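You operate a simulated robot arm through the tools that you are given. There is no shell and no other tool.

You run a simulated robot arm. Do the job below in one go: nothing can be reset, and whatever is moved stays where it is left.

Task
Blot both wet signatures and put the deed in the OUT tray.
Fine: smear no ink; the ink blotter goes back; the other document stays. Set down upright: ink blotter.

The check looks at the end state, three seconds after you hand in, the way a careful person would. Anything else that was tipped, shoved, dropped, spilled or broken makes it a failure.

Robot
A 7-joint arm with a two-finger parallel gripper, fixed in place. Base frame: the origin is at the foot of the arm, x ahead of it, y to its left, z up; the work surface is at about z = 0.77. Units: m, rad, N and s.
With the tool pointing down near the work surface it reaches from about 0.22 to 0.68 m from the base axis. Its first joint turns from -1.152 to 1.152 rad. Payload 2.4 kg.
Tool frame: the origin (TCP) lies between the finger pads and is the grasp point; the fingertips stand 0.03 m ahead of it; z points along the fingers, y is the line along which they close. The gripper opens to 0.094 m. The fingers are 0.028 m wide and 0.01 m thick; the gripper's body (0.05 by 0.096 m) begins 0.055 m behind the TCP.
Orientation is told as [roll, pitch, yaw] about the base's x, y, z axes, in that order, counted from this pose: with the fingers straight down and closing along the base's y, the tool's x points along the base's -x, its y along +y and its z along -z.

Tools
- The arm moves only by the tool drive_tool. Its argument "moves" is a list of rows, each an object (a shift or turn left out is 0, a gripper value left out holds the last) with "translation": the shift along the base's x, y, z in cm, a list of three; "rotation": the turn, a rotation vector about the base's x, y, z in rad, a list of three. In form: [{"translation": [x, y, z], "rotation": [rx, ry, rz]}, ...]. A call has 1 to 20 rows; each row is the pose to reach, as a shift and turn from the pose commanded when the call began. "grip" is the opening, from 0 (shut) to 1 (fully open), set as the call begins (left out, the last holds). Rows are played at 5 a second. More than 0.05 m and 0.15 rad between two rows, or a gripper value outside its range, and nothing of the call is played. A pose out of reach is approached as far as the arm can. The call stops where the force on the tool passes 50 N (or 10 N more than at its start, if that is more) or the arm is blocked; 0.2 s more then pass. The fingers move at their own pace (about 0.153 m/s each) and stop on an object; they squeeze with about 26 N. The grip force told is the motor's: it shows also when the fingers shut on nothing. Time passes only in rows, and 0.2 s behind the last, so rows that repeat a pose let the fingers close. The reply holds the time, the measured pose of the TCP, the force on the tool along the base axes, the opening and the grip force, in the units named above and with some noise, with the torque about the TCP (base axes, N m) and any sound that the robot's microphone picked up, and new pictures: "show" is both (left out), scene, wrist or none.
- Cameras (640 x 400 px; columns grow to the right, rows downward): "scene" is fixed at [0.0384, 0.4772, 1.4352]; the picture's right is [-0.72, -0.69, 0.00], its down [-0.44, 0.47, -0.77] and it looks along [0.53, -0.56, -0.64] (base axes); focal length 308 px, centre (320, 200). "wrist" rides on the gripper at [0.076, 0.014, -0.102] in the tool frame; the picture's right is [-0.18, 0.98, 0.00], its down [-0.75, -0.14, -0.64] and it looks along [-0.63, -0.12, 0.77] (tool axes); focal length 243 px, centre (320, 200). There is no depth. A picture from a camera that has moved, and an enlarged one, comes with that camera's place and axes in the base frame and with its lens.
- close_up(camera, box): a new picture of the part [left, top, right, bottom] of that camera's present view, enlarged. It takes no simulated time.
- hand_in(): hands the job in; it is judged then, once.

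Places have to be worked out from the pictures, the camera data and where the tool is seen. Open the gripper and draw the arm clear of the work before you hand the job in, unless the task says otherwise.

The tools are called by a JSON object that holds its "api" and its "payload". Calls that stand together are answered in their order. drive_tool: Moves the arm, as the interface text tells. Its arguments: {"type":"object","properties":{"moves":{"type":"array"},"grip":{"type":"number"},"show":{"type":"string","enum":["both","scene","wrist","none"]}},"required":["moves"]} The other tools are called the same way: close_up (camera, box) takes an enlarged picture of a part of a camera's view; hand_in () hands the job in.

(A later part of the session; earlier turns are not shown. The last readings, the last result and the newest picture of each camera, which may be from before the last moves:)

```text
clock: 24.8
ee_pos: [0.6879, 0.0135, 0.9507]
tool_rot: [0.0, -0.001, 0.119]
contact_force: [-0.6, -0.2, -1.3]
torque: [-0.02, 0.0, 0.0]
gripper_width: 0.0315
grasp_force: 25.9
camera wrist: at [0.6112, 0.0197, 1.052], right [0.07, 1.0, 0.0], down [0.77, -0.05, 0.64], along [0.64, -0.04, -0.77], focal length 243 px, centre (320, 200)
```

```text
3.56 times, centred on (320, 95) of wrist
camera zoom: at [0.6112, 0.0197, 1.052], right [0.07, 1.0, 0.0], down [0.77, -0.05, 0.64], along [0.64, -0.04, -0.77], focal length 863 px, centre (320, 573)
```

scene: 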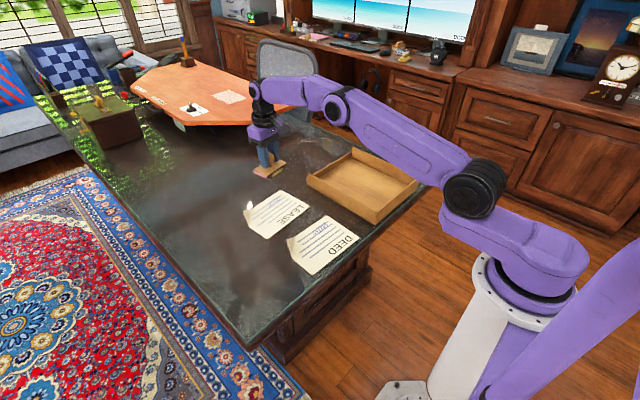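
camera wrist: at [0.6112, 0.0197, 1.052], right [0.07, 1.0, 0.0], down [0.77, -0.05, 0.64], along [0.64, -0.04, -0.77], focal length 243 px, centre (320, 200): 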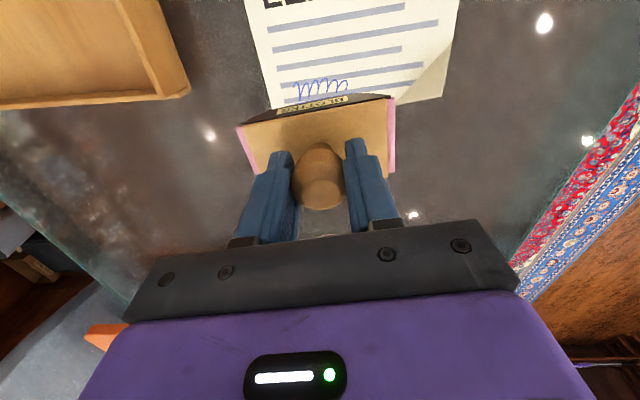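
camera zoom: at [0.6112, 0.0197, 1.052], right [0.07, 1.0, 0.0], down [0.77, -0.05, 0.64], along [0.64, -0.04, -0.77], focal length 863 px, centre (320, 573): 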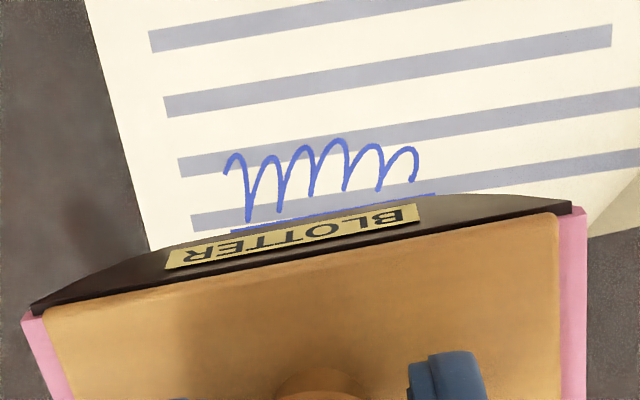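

Both signatures are dry and unsmeared, and neither paper has moved. Now I'll take the blotter back above its original spot at (0.562, 0.2155), restoring its original heading.

{"api": "drive_tool", "payload": {"moves": [{"translation": [-1.07, 1.67, 0], "rotation": [0, 0, 0.121]}, {"translation": [-2.13, 3.34, 0], "rotation": [0, 0, 0.242]}, {"translation": [-3.2, 5.01, 0], "rotation": [0, 0, 0.363]}, {"translation": [-4.27, 6.68, 0], "rotation": [0, 0, 0.484]}, {"translation": [-5.33, 8.35, 0], "rotation": [0, 0, 0.605]}, {"translation": [-6.4, 10.03, 0], "rotation": [0, 0, 0.726]}, {"translation": [-7.47, 11.7, 0], "rotation": [0, 0, 0.846]}, {"translation": [-8.53, 13.37, 0], "rotation": [0, 0, 0.967]}, {"translation": [-9.6, 15.04, 0], "rotation": [0, 0, 1.088]}, {"translation": [-10.67, 16.71, 0], "rotation": [0, 0, 1.209]}, {"translation": [-11.73, 18.38, 0], "rotation": [0, 0, 1.33]}, {"translation": [-12.8, 20.05, 0], "rotation": [0, 0, 1.451]}, {"translation": [-12.8, 20.05, 0], "rotation": [0, 0, 1.451]}, {"translation": [-12.8, 20.05, -3.0], "rotation": [0, 0, 1.451]}, {"translation": [-12.8, 20.05, -6.0], "rotation": [0, 0, 1.451]}, {"translation": [-12.8, 20.05, -9.0], "rotation": [0, 0, 1.451]}, {"translation": [-12.8, 20.05, -9.0], "rotation": [0, 0, 1.451]}], "show": "both"}}

```text
clock: 28.4
ee_pos: [0.5611, 0.214, 0.8586]
tool_rot: [0.001, 0.0, 1.57]
contact_force: [0.3, -0.3, -1.8]
torque: [0.0, 0.02, 0.0]
gripper_width: 0.0314
grasp_force: 26.0
camera wrist: at [0.5468, 0.137, 0.9606], right [-0.98, 0.18, 0.0], down [0.14, 0.75, 0.64], along [0.12, 0.63, -0.77], focal length 243 px, centre (320, 200)
```

scene: 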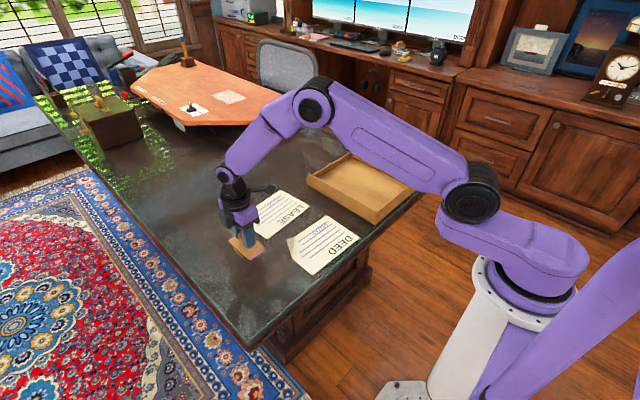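
wrist: 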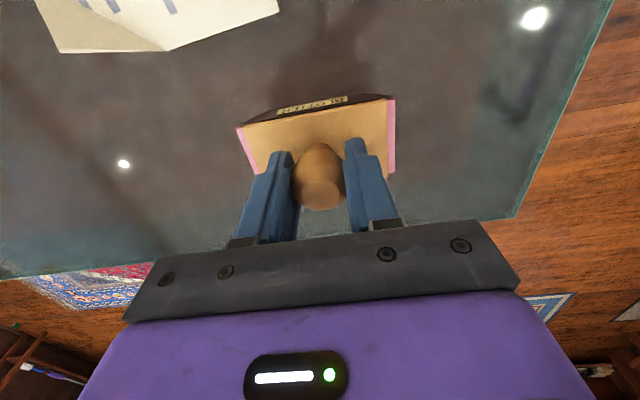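

It's held level over its home spot at (0.561, 0.214), about 1 mm off. I'll correct that and lower gently to the height where I grasped it.

{"api": "drive_tool", "payload": {"moves": [{"translation": [0.1, 0.1, 0]}, {"translation": [0.1, 0.1, -1.2]}, {"translation": [0.1, 0.1, -2.0]}, {"translation": [0.1, 0.1, -2.4]}, {"translation": [0.1, 0.1, -2.55]}, {"translation": [0.1, 0.1, -2.55]}], "show": "none"}}

```text
clock: 29.8
ee_pos: [0.5616, 0.2153, 0.8314]
tool_rot: [-0.001, -0.001, 1.57]
contact_force: [-0.9, -0.3, -2.1]
torque: [0.03, -0.01, -0.02]
gripper_width: 0.0314
grasp_force: 25.6
```

No table contact yet at z=0.8314, and x and y are right. I'll creep down another 1 to 2 mm.

{"api": "drive_tool", "payload": {"moves": [{"translation": [0, 0, -0.05]}, {"translation": [0, 0, -0.1]}, {"translation": [0, 0, -0.1]}], "show": "none"}}

```text
clock: 30.6
ee_pos: [0.5614, 0.2157, 0.8312]
tool_rot: [0.0, 0.0, 1.57]
contact_force: [0.3, -0.5, -1.7]
torque: [0.0, 0.0, -0.02]
gripper_width: 0.0314
grasp_force: 25.8
```

{"api": "drive_tool", "payload": {"moves": [{"translation": [0, 0, -0.05]}, {"translation": [0, 0, -0.1]}, {"translation": [0, 0, -0.1]}], "show": "wrist"}}

```text
clock: 31.4
ee_pos: [0.5612, 0.2153, 0.8306]
tool_rot: [-0.003, -0.002, 1.571]
contact_force: [-5.7, -1.0, 19.8]
torque: [0.04, 0.39, 0.01]
gripper_width: 0.0315
grasp_force: 25.9
camera wrist: at [0.5475, 0.1398, 0.9325], right [-0.98, 0.18, 0.0], down [0.14, 0.75, 0.64], along [0.12, 0.63, -0.77], focal length 243 px, centre (320, 200)
```

wrist: 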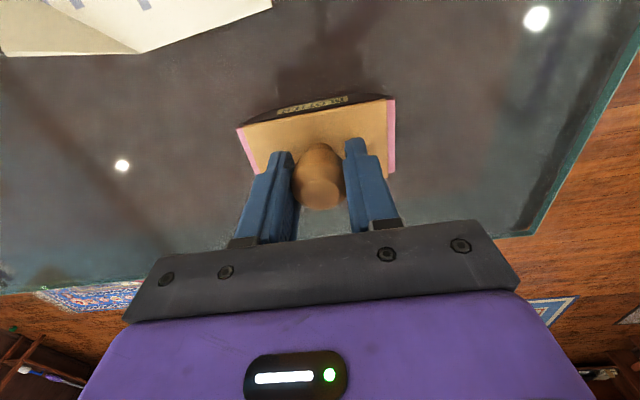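

It's on the table, with force up to about 20 N. I'll back off 0.8 mm to relieve the push before releasing.

{"api": "drive_tool", "payload": {"moves": [{"translation": [0, 0, 0.07]}, {"translation": [0, 0, 0.07]}, {"translation": [0, 0, 0.07]}], "show": "none"}}

```text
clock: 32.2
ee_pos: [0.562, 0.2159, 0.8294]
tool_rot: [-0.001, 0.0, 1.571]
contact_force: [-0.5, -2.3, 12.1]
torque: [0.05, 0.07, 0.02]
gripper_width: 0.0314
grasp_force: 25.5
```

{"api": "drive_tool", "payload": {"moves": [{"translation": [0, 0, 0.07]}, {"translation": [0, 0, 0.07]}], "show": "none"}}

```text
clock: 32.8
ee_pos: [0.5616, 0.2169, 0.8302]
tool_rot: [0.0, -0.001, 1.57]
contact_force: [2.4, -1.7, 6.3]
torque: [0.01, -0.09, -0.06]
gripper_width: 0.0313
grasp_force: 25.4
```

About 8 N remains. One more small relief, then I'll open the fingers.

{"api": "drive_tool", "payload": {"moves": [{"translation": [0, 0, 0.04]}, {"translation": [0, 0, 0.04]}], "show": "none"}}

{"api": "drive_tool", "payload": {"moves": [{"translation": [0, 0, 0]}, {"translation": [0, 0, 0]}, {"translation": [0, 0, 0]}, {"translation": [0, 0, 0]}], "grip": 1, "show": "both"}}

```text
clock: 33.4
ee_pos: [0.5611, 0.2169, 0.8302]
tool_rot: [0.0, 0.0, 1.569]
contact_force: [0.6, -0.8, 2.6]
torque: [0.08, -0.15, 0.0]
gripper_width: 0.0315
grasp_force: 26.0
```

```text
clock: 34.4
ee_pos: [0.561, 0.2156, 0.8295]
tool_rot: [0.0, -0.001, 1.571]
contact_force: [0.3, -0.3, 0.0]
torque: [-0.02, 0.01, 0.01]
gripper_width: 0.0936
grasp_force: 0.0
camera wrist: at [0.5471, 0.1408, 0.9329], right [-0.98, 0.18, 0.0], down [0.14, 0.75, 0.64], along [0.12, 0.63, -0.77], focal length 243 px, centre (320, 200)
```

scene: 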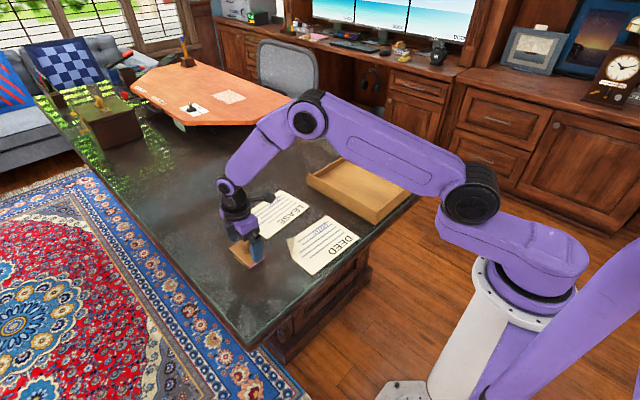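
wrist: 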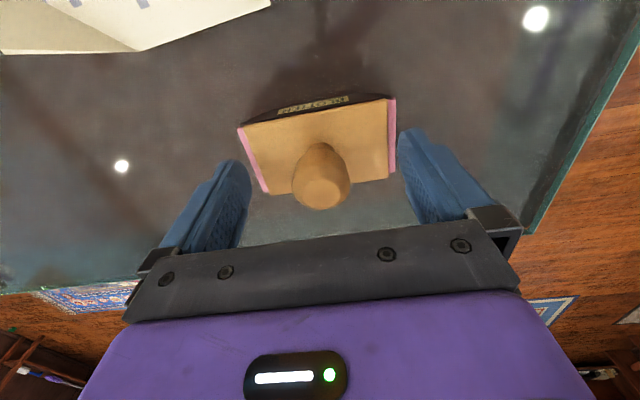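

The blotter stands upright and released. I'll lift straight up clear of the knob, then inspect it and the deed's curled corner.

{"api": "drive_tool", "payload": {"moves": [{"translation": [0, 0, 1.0]}, {"translation": [0, 0, 4.0]}, {"translation": [0, 0, 8.0]}, {"translation": [0, 0, 12.0]}, {"translation": [0, 0, 16.0]}, {"translation": [0, 0, 16.0]}], "show": "both"}}

{"api": "close_up", "payload": {"camera": "scene", "box": [222, 225, 286, 270]}}

{"api": "close_up", "payload": {"camera": "scene", "box": [280, 225, 328, 265]}}

{"api": "close_up", "payload": {"camera": "wrist", "box": [90, 0, 250, 100]}}

```text
clock: 35.8
ee_pos: [0.5607, 0.2164, 0.9928]
tool_rot: [0.001, -0.001, 1.57]
contact_force: [0.6, 1.2, 0.0]
torque: [0.0, 0.0, 0.0]
gripper_width: 0.094
grasp_force: 0.0
camera wrist: at [0.5474, 0.1408, 1.0951], right [-0.98, 0.18, 0.0], down [0.14, 0.75, 0.64], along [0.12, 0.63, -0.77], focal length 243 px, centre (320, 200)
```

scene: 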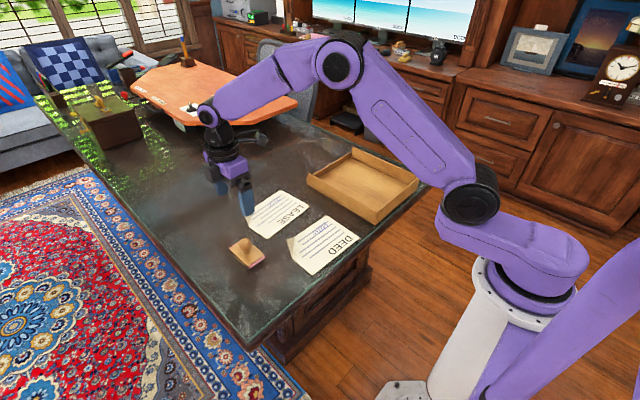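
wrist: 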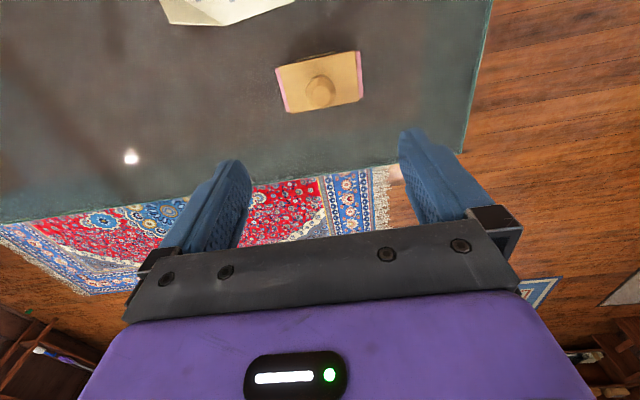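

```text
8.89 times, centred on (254, 248) of scene
camera zoom: at [0.0384, 0.4772, 1.4352], right [-0.72, -0.69, 0.0], down [-0.44, 0.47, -0.77], along [0.53, -0.56, -0.64], focal length 2741 px, centre (907, -222)
```

zoom: 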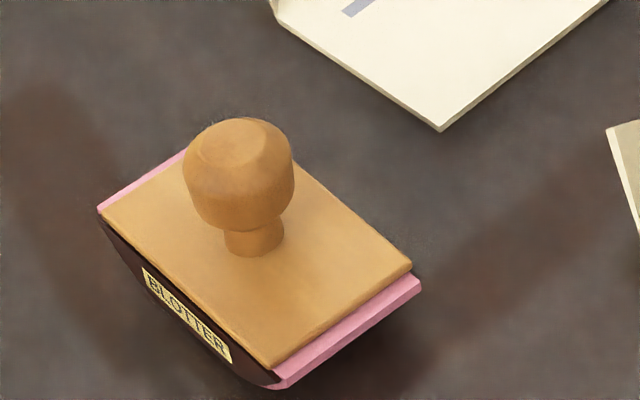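

```text
10.00 times, centred on (304, 245) of scene
camera zoom: at [0.0384, 0.4772, 1.4352], right [-0.72, -0.69, 0.0], down [-0.44, 0.47, -0.77], along [0.53, -0.56, -0.64], focal length 3084 px, centre (480, -250)
```

zoom: 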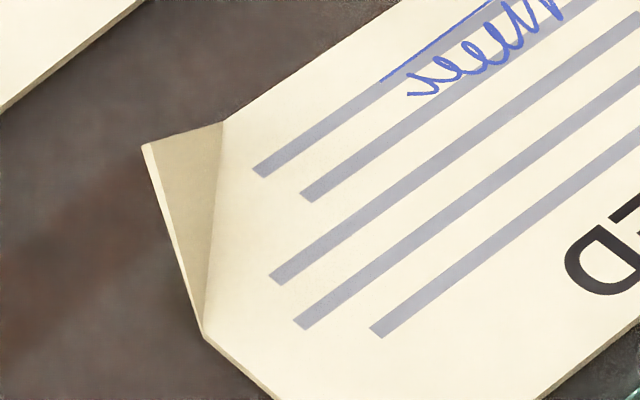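

```text
4.00 times, centred on (170, 50) of wrist
camera zoom: at [0.5474, 0.1408, 1.0951], right [-0.98, 0.18, 0.0], down [0.14, 0.75, 0.64], along [0.12, 0.63, -0.77], focal length 970 px, centre (920, 800)
```

zoom: 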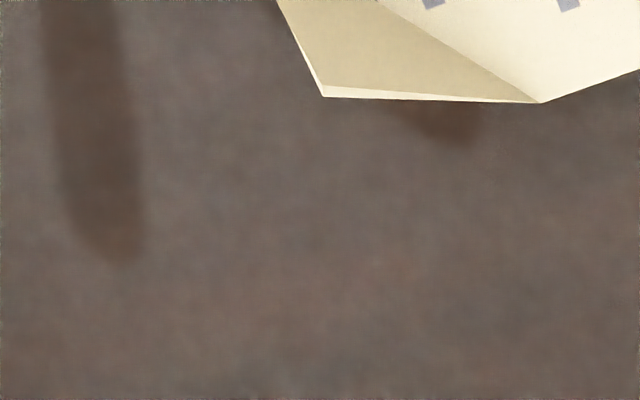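

The blotter is back within about 1 mm of its original spot. The deed's corner flap stands at about 60°, with its fold midpoint near (0.494, 0.107) and tip near (0.507, 0.120, 0.803). I'll yaw the tool so the fingers close across the fold while staying high.

{"api": "drive_tool", "payload": {"moves": [{"translation": [-0.1, -0.34, 0], "rotation": [0, 0, -0.14]}, {"translation": [-0.19, -0.69, 0], "rotation": [0, 0, -0.279]}, {"translation": [-0.28, -1.03, 0], "rotation": [0, 0, -0.419]}, {"translation": [-0.38, -1.38, 0], "rotation": [0, 0, -0.558]}, {"translation": [-0.47, -1.72, 0], "rotation": [0, 0, -0.698]}, {"translation": [-0.56, -2.06, 0], "rotation": [0, 0, -0.837]}, {"translation": [-0.66, -2.41, 0], "rotation": [0, 0, -0.977]}, {"translation": [-0.75, -2.75, 0], "rotation": [0, 0, -1.116]}, {"translation": [-0.85, -3.1, 0], "rotation": [0, 0, -1.256]}, {"translation": [-0.94, -3.44, 0], "rotation": [0, 0, -1.396]}, {"translation": [-1.04, -3.79, 0], "rotation": [0, 0, -1.535]}, {"translation": [-1.13, -4.13, 0], "rotation": [0, 0, -1.675]}, {"translation": [-1.22, -4.47, 0], "rotation": [0, 0, -1.814]}, {"translation": [-1.32, -4.82, 0], "rotation": [0, 0, -1.954]}, {"translation": [-1.41, -5.16, 0], "rotation": [0, 0, -2.093]}, {"translation": [-1.51, -5.51, 0], "rotation": [0, 0, -2.233]}, {"translation": [-1.6, -5.85, 0], "rotation": [0, 0, -2.372]}, {"translation": [-1.6, -5.85, 0], "rotation": [0, 0, -2.372]}], "grip": 0.34, "show": "both"}}

```text
clock: 39.6
ee_pos: [0.5462, 0.1574, 0.9917]
tool_rot: [0.001, 0.001, -0.806]
contact_force: [-0.2, -0.7, -0.1]
torque: [0.02, 0.01, 0.01]
gripper_width: 0.0322
grasp_force: 0.1
camera wrist: at [0.5036, 0.2229, 1.0937], right [0.84, 0.55, 0.0], down [0.42, -0.64, 0.64], along [0.35, -0.54, -0.77], focal length 243 px, centre (320, 200)
```

scene: 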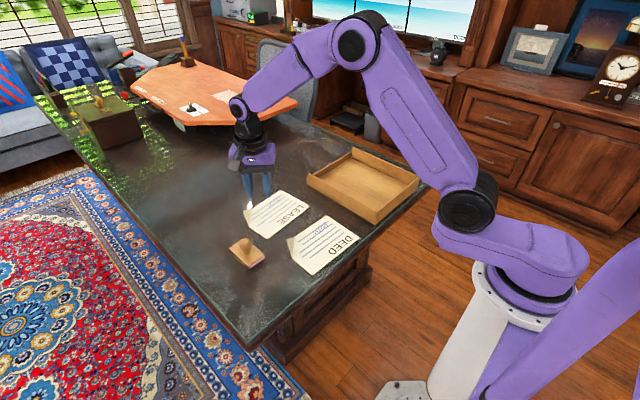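
wrist: 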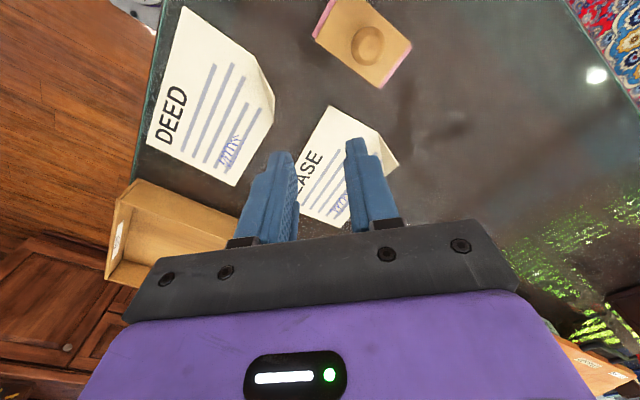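

The tray's base-facing side carries a label. I'll zoom on it, and on the deed's curled corner from this angle.

{"api": "close_up", "payload": {"camera": "wrist", "box": [90, 180, 186, 300]}}

{"api": "close_up", "payload": {"camera": "wrist", "box": [220, 50, 300, 130]}}

```text
3.33 times, centred on (138, 240) of wrist
camera zoom: at [0.5036, 0.2229, 1.0937], right [0.84, 0.55, 0.0], down [0.42, -0.64, 0.64], along [0.35, -0.54, -0.77], focal length 809 px, centre (927, 67)
```

zoom: 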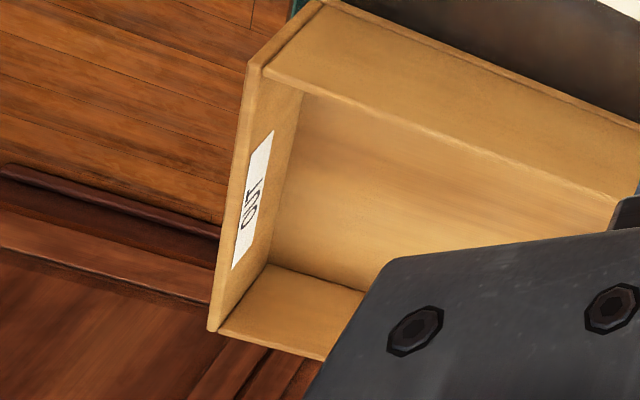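

```text
5.00 times, centred on (260, 90) of wrist
camera zoom: at [0.5036, 0.2229, 1.0937], right [0.84, 0.55, 0.0], down [0.42, -0.64, 0.64], along [0.35, -0.54, -0.77], focal length 1213 px, centre (620, 750)
```

zoom: 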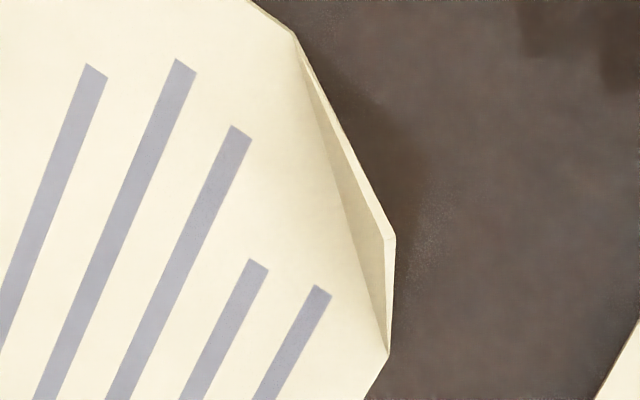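

The label reads "OUT", so this is the right tray. Triangulating the flap tip from two views gives (0.508, 0.120, 0.8035). I'll tilt the tool about 30° so the fingers lie parallel to the flap, stopping 8 cm back along its plane.

{"api": "drive_tool", "payload": {"moves": [{"translation": [-0.1, -0.1, -2.0], "rotation": [-0.072, 0.0751, 0]}, {"translation": [-0.2, -0.2, -4.0], "rotation": [-0.144, 0.1502, 0]}, {"translation": [-0.3, -0.3, -6.0], "rotation": [-0.216, 0.2252, 0]}, {"translation": [-0.4, -0.4, -8.0], "rotation": [-0.288, 0.3003, 0]}, {"translation": [-0.5, -0.5, -9.5], "rotation": [-0.36, 0.3754, 0]}, {"translation": [-0.55, -0.58, -10.7], "rotation": [-0.36, 0.3754, 0]}, {"translation": [-0.55, -0.58, -10.7], "rotation": [-0.36, 0.3754, 0]}], "show": "both"}}

{"api": "close_up", "payload": {"camera": "scene", "box": [230, 175, 342, 265]}}

{"api": "close_up", "payload": {"camera": "wrist", "box": [220, 50, 420, 210]}}

```text
clock: 41.2
ee_pos: [0.5374, 0.1518, 0.8838]
tool_rot: [-0.518, 0.001, -0.803]
contact_force: [-0.6, 0.2, -0.1]
torque: [-0.02, 0.0, 0.02]
gripper_width: 0.0322
grasp_force: 0.0
camera wrist: at [0.5316, 0.2517, 0.9654], right [0.74, 0.46, -0.49], down [0.67, -0.41, 0.63], along [0.09, -0.79, -0.61], focal length 243 px, centre (320, 200)
```

scene: 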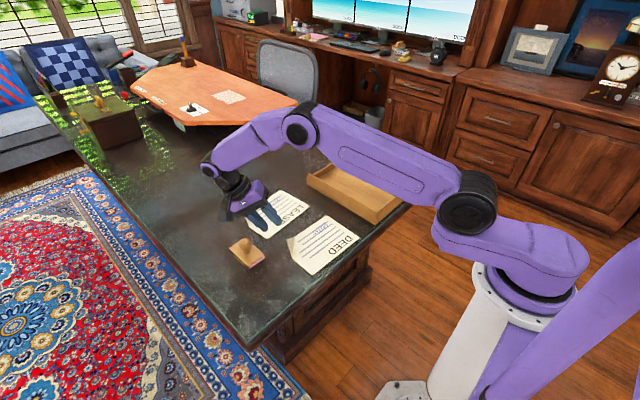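
wrist: 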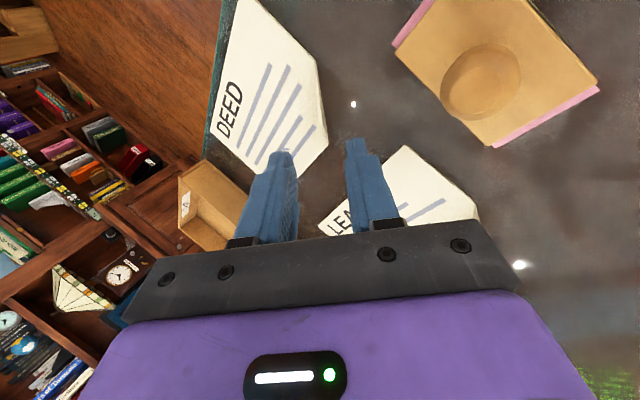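

```text
4.44 times, centred on (286, 220) of scene
camera zoom: at [0.0384, 0.4772, 1.4352], right [-0.72, -0.69, 0.0], down [-0.44, 0.47, -0.77], along [0.53, -0.56, -0.64], focal length 1370 px, centre (471, 111)
```

zoom: 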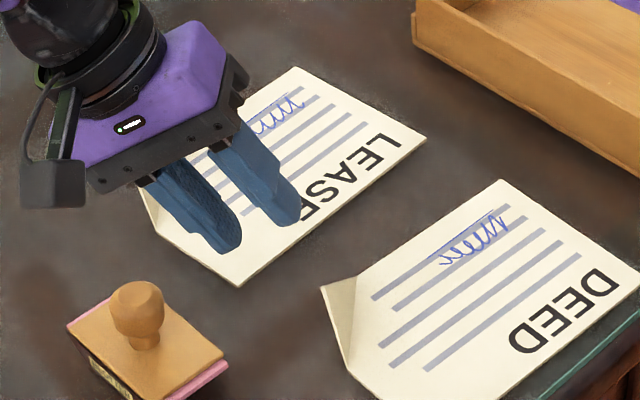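

```text
2.50 times, centred on (320, 130) of wrist
camera zoom: at [0.5316, 0.2517, 0.9654], right [0.74, 0.46, -0.49], down [0.67, -0.41, 0.63], along [0.09, -0.79, -0.61], focal length 606 px, centre (320, 375)
```

zoom: 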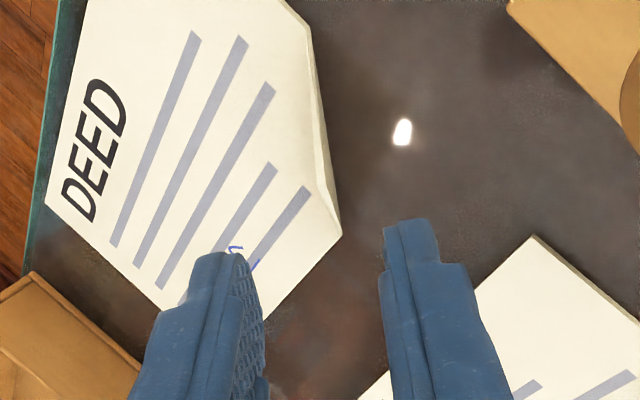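

The flap is nearly edge-on in the wrist view and lies between the fingers, about 2 mm off their mid-plane. I'll correct that and advance partway along the flap plane for another look.

{"api": "drive_tool", "payload": {"moves": [{"translation": [0.31, -0.04, -0.11]}, {"translation": [-0.3, -0.6, -1.5]}, {"translation": [-0.8, -1.1, -2.8]}, {"translation": [-1.3, -1.59, -4.02]}, {"translation": [-1.3, -1.59, -4.02]}], "show": "both"}}

{"api": "close_up", "payload": {"camera": "scene", "box": [250, 195, 346, 265]}}

{"api": "close_up", "payload": {"camera": "wrist", "box": [240, 90, 400, 210]}}

```text
clock: 42.4
ee_pos: [0.5278, 0.1362, 0.8434]
tool_rot: [-0.521, 0.003, -0.803]
contact_force: [-0.3, 0.3, -0.4]
torque: [0.0, -0.01, -0.01]
gripper_width: 0.0321
grasp_force: 0.1
camera wrist: at [0.5209, 0.2345, 0.9251], right [0.74, 0.46, -0.49], down [0.67, -0.41, 0.63], along [0.09, -0.79, -0.61], focal length 243 px, centre (320, 200)
```

scene: 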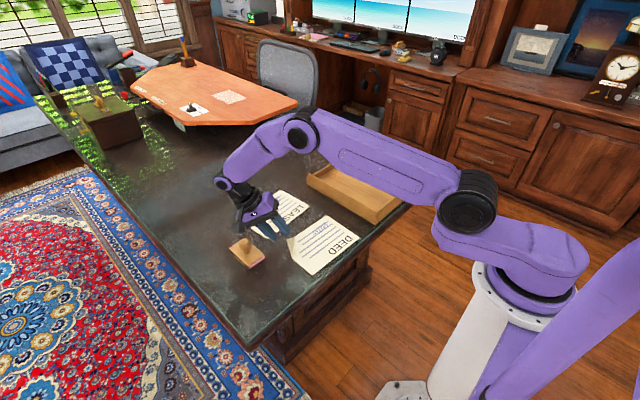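
wrist: 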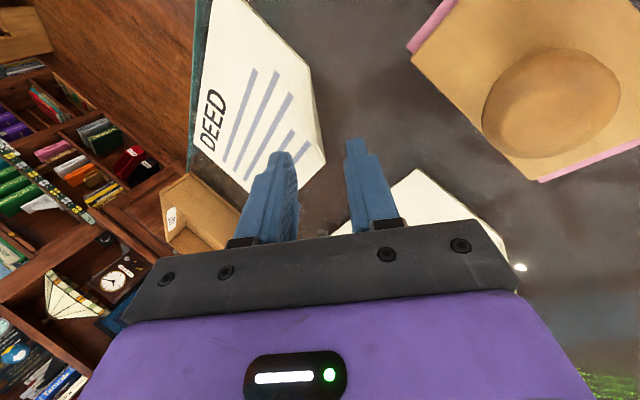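

```text
5.71 times, centred on (298, 230) of scene
camera zoom: at [0.0384, 0.4772, 1.4352], right [-0.72, -0.69, 0.0], down [-0.44, 0.47, -0.77], along [0.53, -0.56, -0.64], focal length 1762 px, centre (446, 29)
```

zoom: 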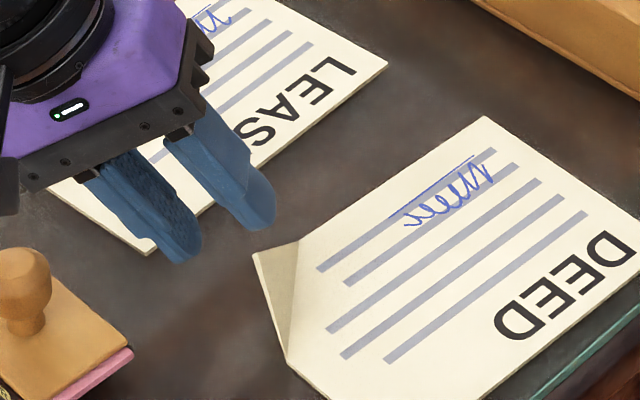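

```text
3.33 times, centred on (320, 150) of wrist
camera zoom: at [0.5209, 0.2345, 0.9251], right [0.74, 0.46, -0.49], down [0.67, -0.41, 0.63], along [0.09, -0.79, -0.61], focal length 809 px, centre (320, 367)
```

zoom: 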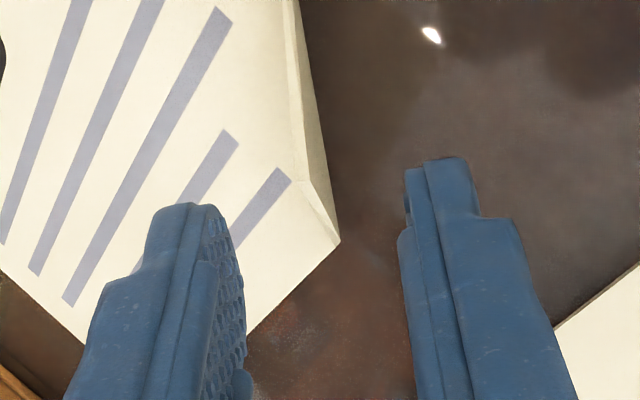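

The tip should now be within a couple of millimetres of the finger mid-plane. I'll zoom closer to confirm before going in.

{"api": "close_up", "payload": {"camera": "wrist", "box": [290, 110, 354, 170]}}

{"api": "close_up", "payload": {"camera": "scene", "box": [270, 220, 318, 252]}}

```text
6.67 times, centred on (322, 140) of wrist
camera zoom: at [0.5209, 0.2345, 0.9251], right [0.74, 0.46, -0.49], down [0.67, -0.41, 0.63], along [0.09, -0.79, -0.61], focal length 1618 px, centre (307, 600)
```

zoom: 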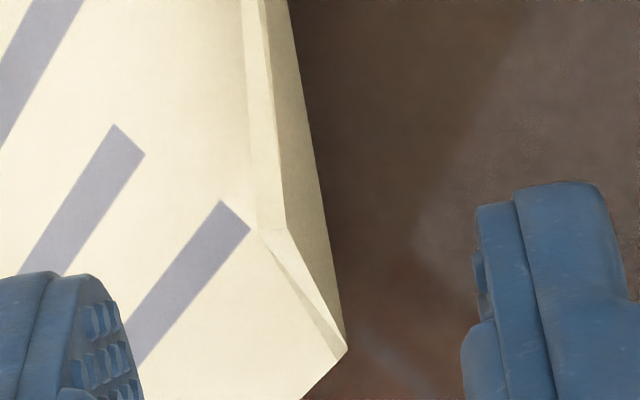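

```text
12.50 times, centred on (294, 236) of scene
camera zoom: at [0.0384, 0.4772, 1.4352], right [-0.72, -0.69, 0.0], down [-0.44, 0.47, -0.77], along [0.53, -0.56, -0.64], focal length 3855 px, centre (645, -250)
```

zoom: 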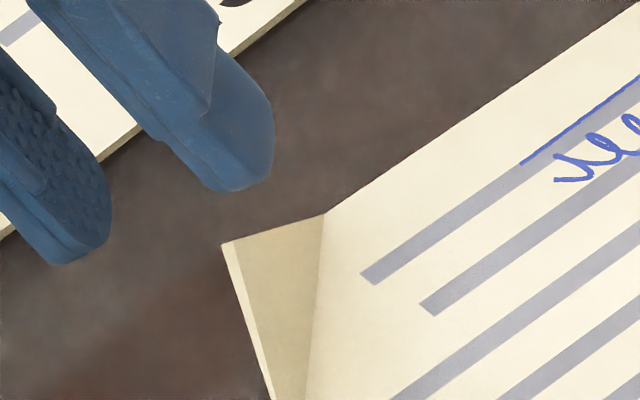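

The tip sits about 3 mm towards the inner finger, and the flap is about 3 mm thick. I'll correct sideways and advance 1 cm, staying short of the flap, then re-measure.

{"api": "drive_tool", "payload": {"moves": [{"translation": [-0.33, -0.04, 0.15]}, {"translation": [-0.69, -0.38, -0.72]}, {"translation": [-0.69, -0.38, -0.72]}, {"translation": [-0.69, -0.38, -0.72]}], "show": "wrist"}}

{"api": "close_up", "payload": {"camera": "wrist", "box": [280, 110, 360, 180]}}

{"api": "close_up", "payload": {"camera": "scene", "box": [266, 215, 330, 260]}}

```text
clock: 43.4
ee_pos: [0.5215, 0.1314, 0.8366]
tool_rot: [-0.52, 0.001, -0.802]
contact_force: [0.5, -1.0, -0.9]
torque: [0.04, -0.02, 0.01]
gripper_width: 0.0318
grasp_force: 0.1
camera wrist: at [0.5138, 0.2301, 0.9184], right [0.74, 0.46, -0.49], down [0.67, -0.41, 0.63], along [0.09, -0.79, -0.61], focal length 243 px, centre (320, 200)
```

wrist: 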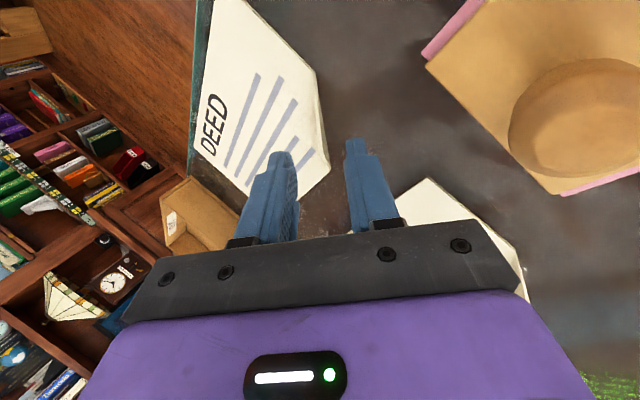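

```text
5.71 times, centred on (320, 145) of wrist
camera zoom: at [0.5138, 0.2301, 0.9184], right [0.74, 0.46, -0.49], down [0.67, -0.41, 0.63], along [0.09, -0.79, -0.61], focal length 1386 px, centre (320, 514)
```

zoom: 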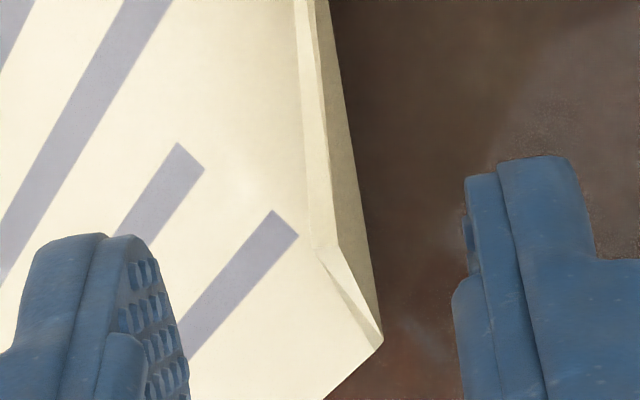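

```text
8.89 times, centred on (298, 238) of scene
camera zoom: at [0.0384, 0.4772, 1.4352], right [-0.72, -0.69, 0.0], down [-0.44, 0.47, -0.77], along [0.53, -0.56, -0.64], focal length 2741 px, centre (516, -133)
```

zoom: 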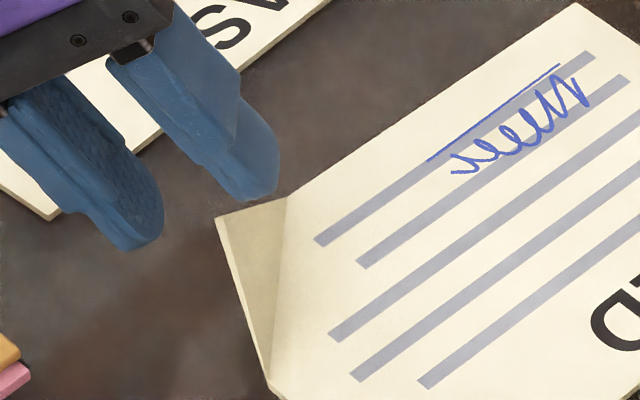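

The tip is now centred between the fingers to within a millimetre. I'll slide the remaining 2.4 cm straight along the flap plane.

{"api": "drive_tool", "payload": {"moves": [{"translation": [-0.25, -0.24, -0.6]}, {"translation": [-0.5, -0.48, -1.2]}, {"translation": [-0.7, -0.67, -1.7]}, {"translation": [-0.86, -0.82, -2.08]}, {"translation": [-0.86, -0.82, -2.08]}], "show": "wrist"}}

{"api": "close_up", "payload": {"camera": "wrist", "box": [270, 120, 366, 200]}}

{"api": "close_up", "payload": {"camera": "scene", "box": [266, 215, 330, 260]}}

```text
clock: 44.6
ee_pos: [0.5117, 0.1245, 0.8153]
tool_rot: [-0.52, 0.001, -0.803]
contact_force: [0.5, -0.2, 0.4]
torque: [0.01, -0.02, 0.01]
gripper_width: 0.032
grasp_force: 0.1
camera wrist: at [0.505, 0.2233, 0.8974], right [0.74, 0.46, -0.49], down [0.67, -0.41, 0.63], along [0.09, -0.79, -0.61], focal length 243 px, centre (320, 200)
```

wrist: 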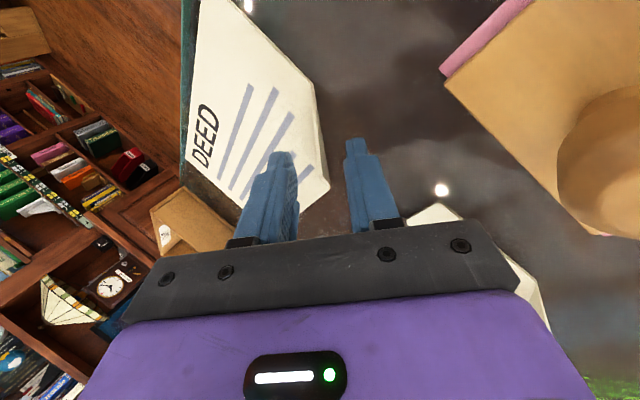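

```text
5.00 times, centred on (318, 160) of wrist
camera zoom: at [0.505, 0.2233, 0.8974], right [0.74, 0.46, -0.49], down [0.67, -0.41, 0.63], along [0.09, -0.79, -0.61], focal length 1213 px, centre (330, 400)
```

zoom: 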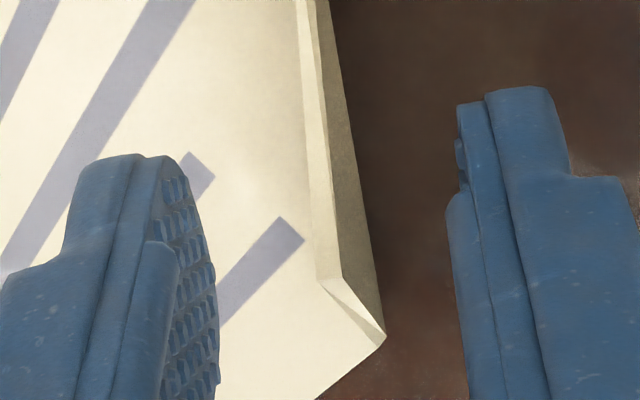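

```text
8.89 times, centred on (298, 238) of scene
camera zoom: at [0.0384, 0.4772, 1.4352], right [-0.72, -0.69, 0.0], down [-0.44, 0.47, -0.77], along [0.53, -0.56, -0.64], focal length 2741 px, centre (516, -133)
```

zoom: 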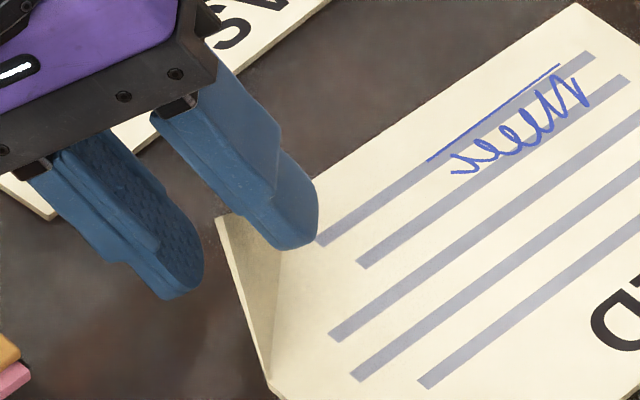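

The flap is between the fingers with about 1.7 cm of overlap and no contact. I'll go 2 mm deeper for a surer hold, then close.

{"api": "drive_tool", "payload": {"moves": [{"translation": [-0.07, -0.07, -0.18]}, {"translation": [-0.07, -0.07, -0.18]}], "show": "none"}}

{"api": "drive_tool", "payload": {"moves": [{"translation": [0, 0, 0]}, {"translation": [0, 0, 0]}, {"translation": [0, 0, 0]}, {"translation": [0, 0, 0]}], "grip": 0, "show": "both"}}

{"api": "close_up", "payload": {"camera": "scene", "box": [266, 200, 378, 280]}}

{"api": "close_up", "payload": {"camera": "wrist", "box": [270, 120, 366, 200]}}

```text
clock: 45.2
ee_pos: [0.5111, 0.1235, 0.8158]
tool_rot: [-0.52, 0.001, -0.802]
contact_force: [0.3, -0.1, 0.6]
torque: [0.0, -0.01, 0.0]
gripper_width: 0.032
grasp_force: 0.1
```

```text
clock: 46.2
ee_pos: [0.511, 0.1236, 0.8156]
tool_rot: [-0.52, 0.001, -0.802]
contact_force: [0.3, -0.1, 0.3]
torque: [0.0, 0.03, 0.02]
gripper_width: 0.0009
grasp_force: 26.4
camera wrist: at [0.5039, 0.2228, 0.8961], right [0.74, 0.46, -0.49], down [0.67, -0.41, 0.63], along [0.09, -0.79, -0.61], focal length 243 px, centre (320, 200)
```

scene: 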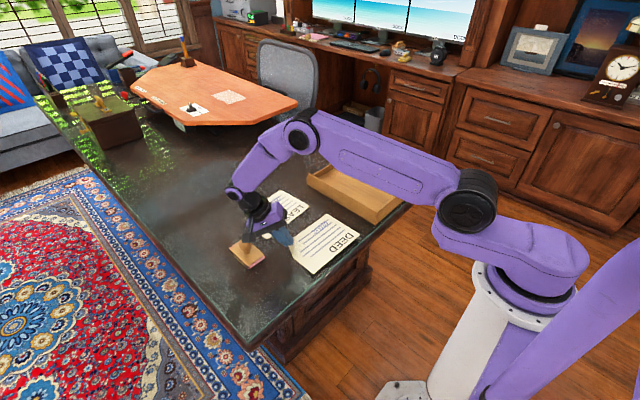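
wrist: 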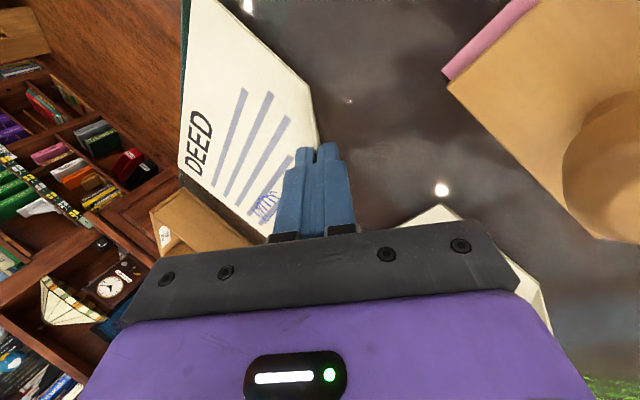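

```text
5.00 times, centred on (322, 240) of scene
camera zoom: at [0.0384, 0.4772, 1.4352], right [-0.72, -0.69, 0.0], down [-0.44, 0.47, -0.77], along [0.53, -0.56, -0.64], focal length 1542 px, centre (310, 0)
```

zoom: 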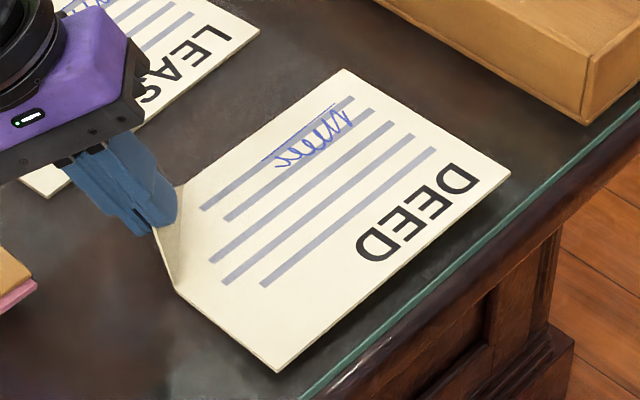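

```text
5.00 times, centred on (318, 160) of wrist
camera zoom: at [0.5039, 0.2228, 0.8961], right [0.74, 0.46, -0.49], down [0.67, -0.41, 0.63], along [0.09, -0.79, -0.61], focal length 1213 px, centre (330, 400)
```

zoom: 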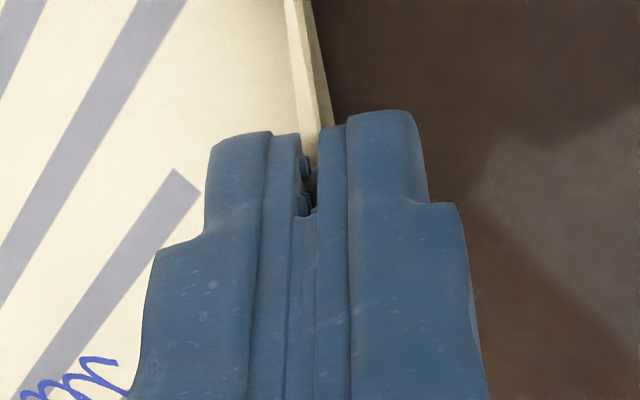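

The fingers closed on the paper (0.9 mm, 26 N) and the deed tilted slightly with them, so it is held. I'll lift slowly and check that it comes along.

{"api": "drive_tool", "payload": {"moves": [{"translation": [0, 0, 0.5]}, {"translation": [0, 0, 1.0]}, {"translation": [0, 0, 2.0]}, {"translation": [0, 0, 3.0]}, {"translation": [0, 0, 4.0]}, {"translation": [0, 0, 4.0]}], "show": "both"}}

{"api": "close_up", "payload": {"camera": "scene", "box": [258, 185, 386, 275]}}

```text
clock: 47.6
ee_pos: [0.5107, 0.1223, 0.854]
tool_rot: [-0.521, 0.002, -0.801]
contact_force: [0.2, -0.2, 0.6]
torque: [-0.03, -0.02, -0.03]
gripper_width: 0.001
grasp_force: 25.6
camera wrist: at [0.5034, 0.2223, 0.936], right [0.74, 0.46, -0.49], down [0.67, -0.41, 0.63], along [0.09, -0.79, -0.61], focal length 243 px, centre (320, 200)
```

scene: 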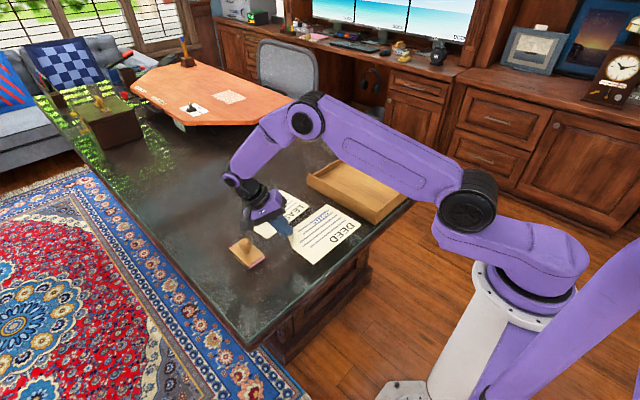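
wrist: 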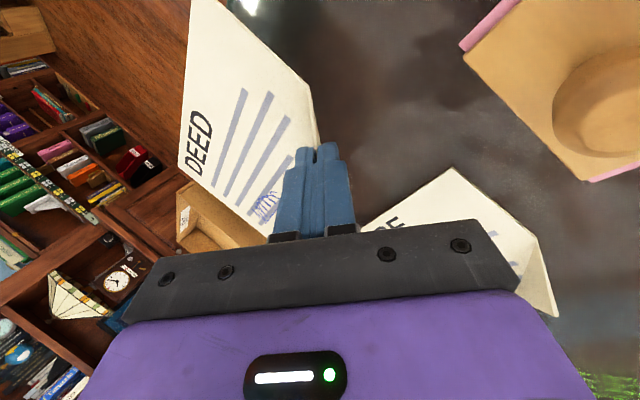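

```text
4.44 times, centred on (322, 230) of scene
camera zoom: at [0.0384, 0.4772, 1.4352], right [-0.72, -0.69, 0.0], down [-0.44, 0.47, -0.77], along [0.53, -0.56, -0.64], focal length 1370 px, centre (311, 67)
```

zoom: 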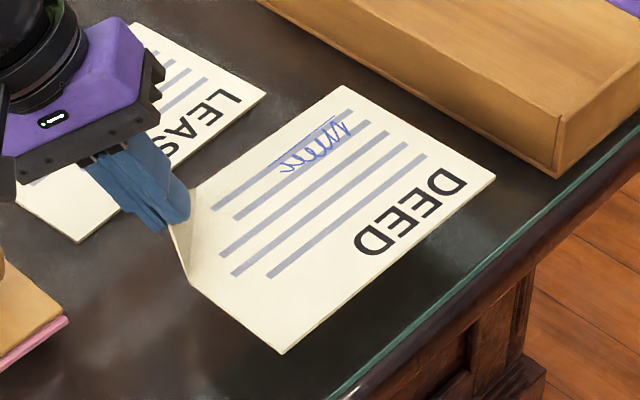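

The deed is securely held and nearly level, with its far corner about 2 cm high. I'll raise it well clear of the tray walls, carry it across, and take out about 0.09 rad of tilt so it hangs flat.

{"api": "drive_tool", "payload": {"moves": [{"translation": [0, 0, 2.0]}, {"translation": [0, 0, 4.5]}, {"translation": [0, 0, 7.0]}, {"translation": [0, 0, 9.0]}, {"translation": [0, 0, 10.1]}, {"translation": [0.5, -2.0, 10.1], "rotation": [0.006, -0.006, 0]}, {"translation": [1.1, -4.4, 10.1], "rotation": [0.012, -0.013, 0]}, {"translation": [1.7, -6.9, 10.1], "rotation": [0.018, -0.019, 0]}, {"translation": [2.3, -9.4, 10.1], "rotation": [0.024, -0.025, 0]}, {"translation": [2.9, -11.9, 10.1], "rotation": [0.03, -0.031, 0]}, {"translation": [3.5, -14.4, 10.1], "rotation": [0.036, -0.038, 0]}, {"translation": [4.1, -16.9, 10.1], "rotation": [0.042, -0.044, 0]}, {"translation": [4.8, -19.4, 10.1], "rotation": [0.048, -0.05, 0]}, {"translation": [5.4, -21.9, 10.1], "rotation": [0.054, -0.056, 0]}, {"translation": [6.0, -24.4, 10.1], "rotation": [0.06, -0.063, 0]}, {"translation": [6.6, -26.9, 10.1], "rotation": [0.062, -0.065, 0]}, {"translation": [7.1, -28.9, 10.1], "rotation": [0.062, -0.065, 0]}, {"translation": [7.1, -28.9, 10.1], "rotation": [0.062, -0.065, 0]}], "show": "both"}}

{"api": "close_up", "payload": {"camera": "scene", "box": [288, 110, 448, 230]}}

```text
clock: 51.4
ee_pos: [0.5831, -0.1661, 0.9532]
tool_rot: [-0.431, 0.0, -0.802]
contact_force: [-0.6, 0.2, -0.4]
torque: [0.01, 0.0, -0.04]
gripper_width: 0.0008
grasp_force: 25.7
camera wrist: at [0.5711, -0.0732, 1.0405], right [0.77, 0.49, -0.41], down [0.62, -0.45, 0.64], along [0.13, -0.75, -0.65], focal length 243 px, centre (320, 200)
```

scene: 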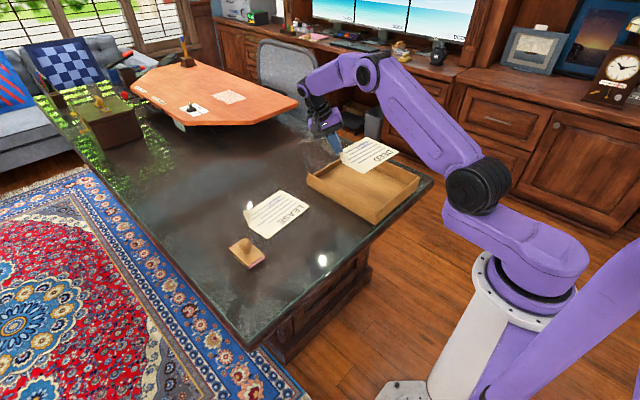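
wrist: 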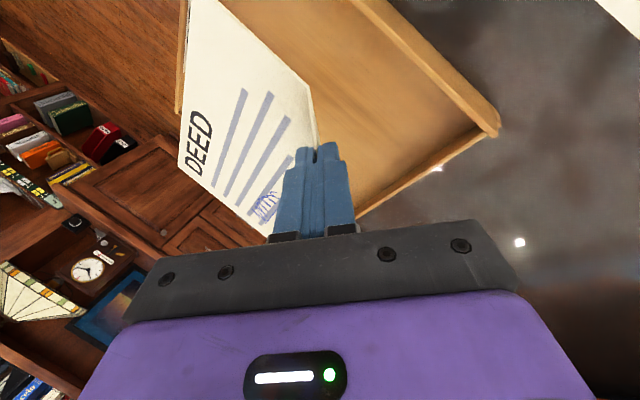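

```text
3.33 times, centred on (368, 170) of scene
camera zoom: at [0.0385, 0.4772, 1.4352], right [-0.72, -0.69, 0.0], down [-0.44, 0.47, -0.77], along [0.53, -0.56, -0.64], focal length 1028 px, centre (160, 300)
```

zoom: 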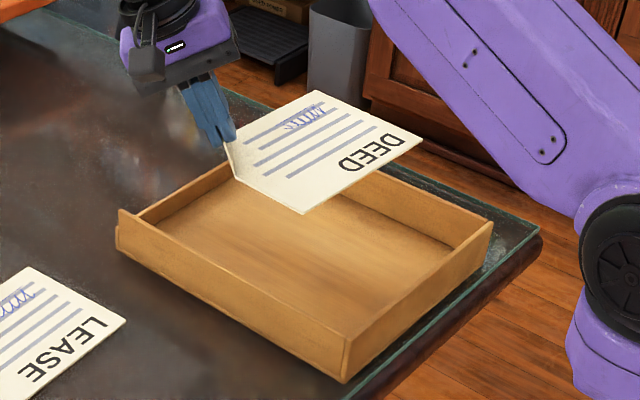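

The deed is directly over the tray: corners at about (0.46, -0.15), (0.45, -0.33) and (0.59, -0.34), with at least 1 cm of clearance to every wall. I'll lower most of the way and check again.

{"api": "drive_tool", "payload": {"moves": [{"translation": [0, 0, -2.0]}, {"translation": [0, 0, -4.0]}, {"translation": [0, 0, -6.0]}, {"translation": [0, 0, -8.0]}, {"translation": [0, 0, -9.5]}, {"translation": [0, 0, -10.5]}, {"translation": [0, 0, -10.5]}], "show": "both"}}

{"api": "close_up", "payload": {"camera": "scene", "box": [288, 120, 448, 230]}}

```text
clock: 53.0
ee_pos: [0.5833, -0.1641, 0.8485]
tool_rot: [-0.432, 0.001, -0.802]
contact_force: [0.5, -0.2, -0.9]
torque: [0.0, 0.0, 0.01]
gripper_width: 0.001
grasp_force: 26.4
camera wrist: at [0.5698, -0.0707, 0.9353], right [0.77, 0.49, -0.41], down [0.62, -0.45, 0.64], along [0.13, -0.75, -0.65], focal length 243 px, centre (320, 200)
```

scene: 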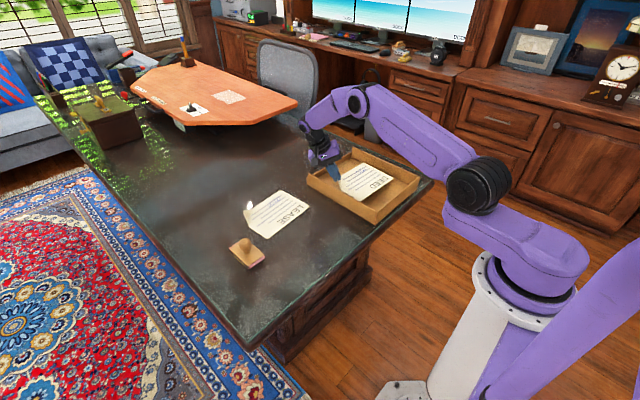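
wrist: 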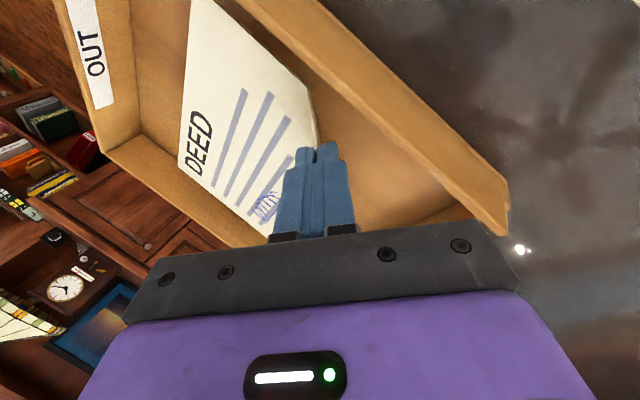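

```text
3.64 times, centred on (368, 175) of scene
camera zoom: at [0.0384, 0.4772, 1.4352], right [-0.72, -0.69, 0.0], down [-0.44, 0.47, -0.77], along [0.53, -0.56, -0.64], focal length 1121 px, centre (146, 291)
```

zoom: 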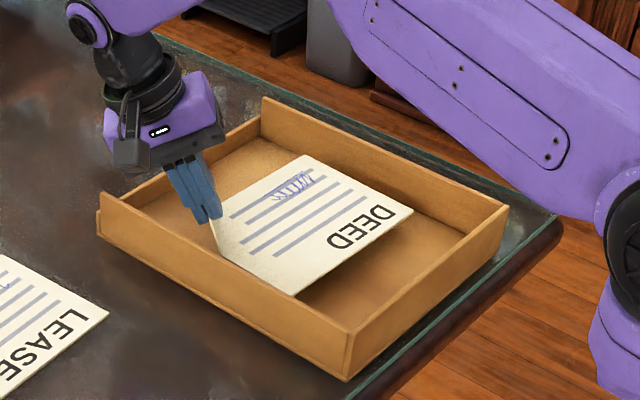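

The deed is inside the walls with clearance all round. I'll creep down and watch for contact with the tray floor.

{"api": "drive_tool", "payload": {"moves": [{"translation": [0, -0.1, -0.6]}, {"translation": [0, -0.1, -1.2]}, {"translation": [0, -0.1, -1.6]}, {"translation": [0, -0.1, -1.6]}], "show": "none"}}

```text
clock: 54.0
ee_pos: [0.5833, -0.1669, 0.8332]
tool_rot: [-0.431, 0.003, -0.802]
contact_force: [1.1, 1.0, -0.4]
torque: [-0.01, 0.02, 0.01]
gripper_width: 0.0008
grasp_force: 25.8
```

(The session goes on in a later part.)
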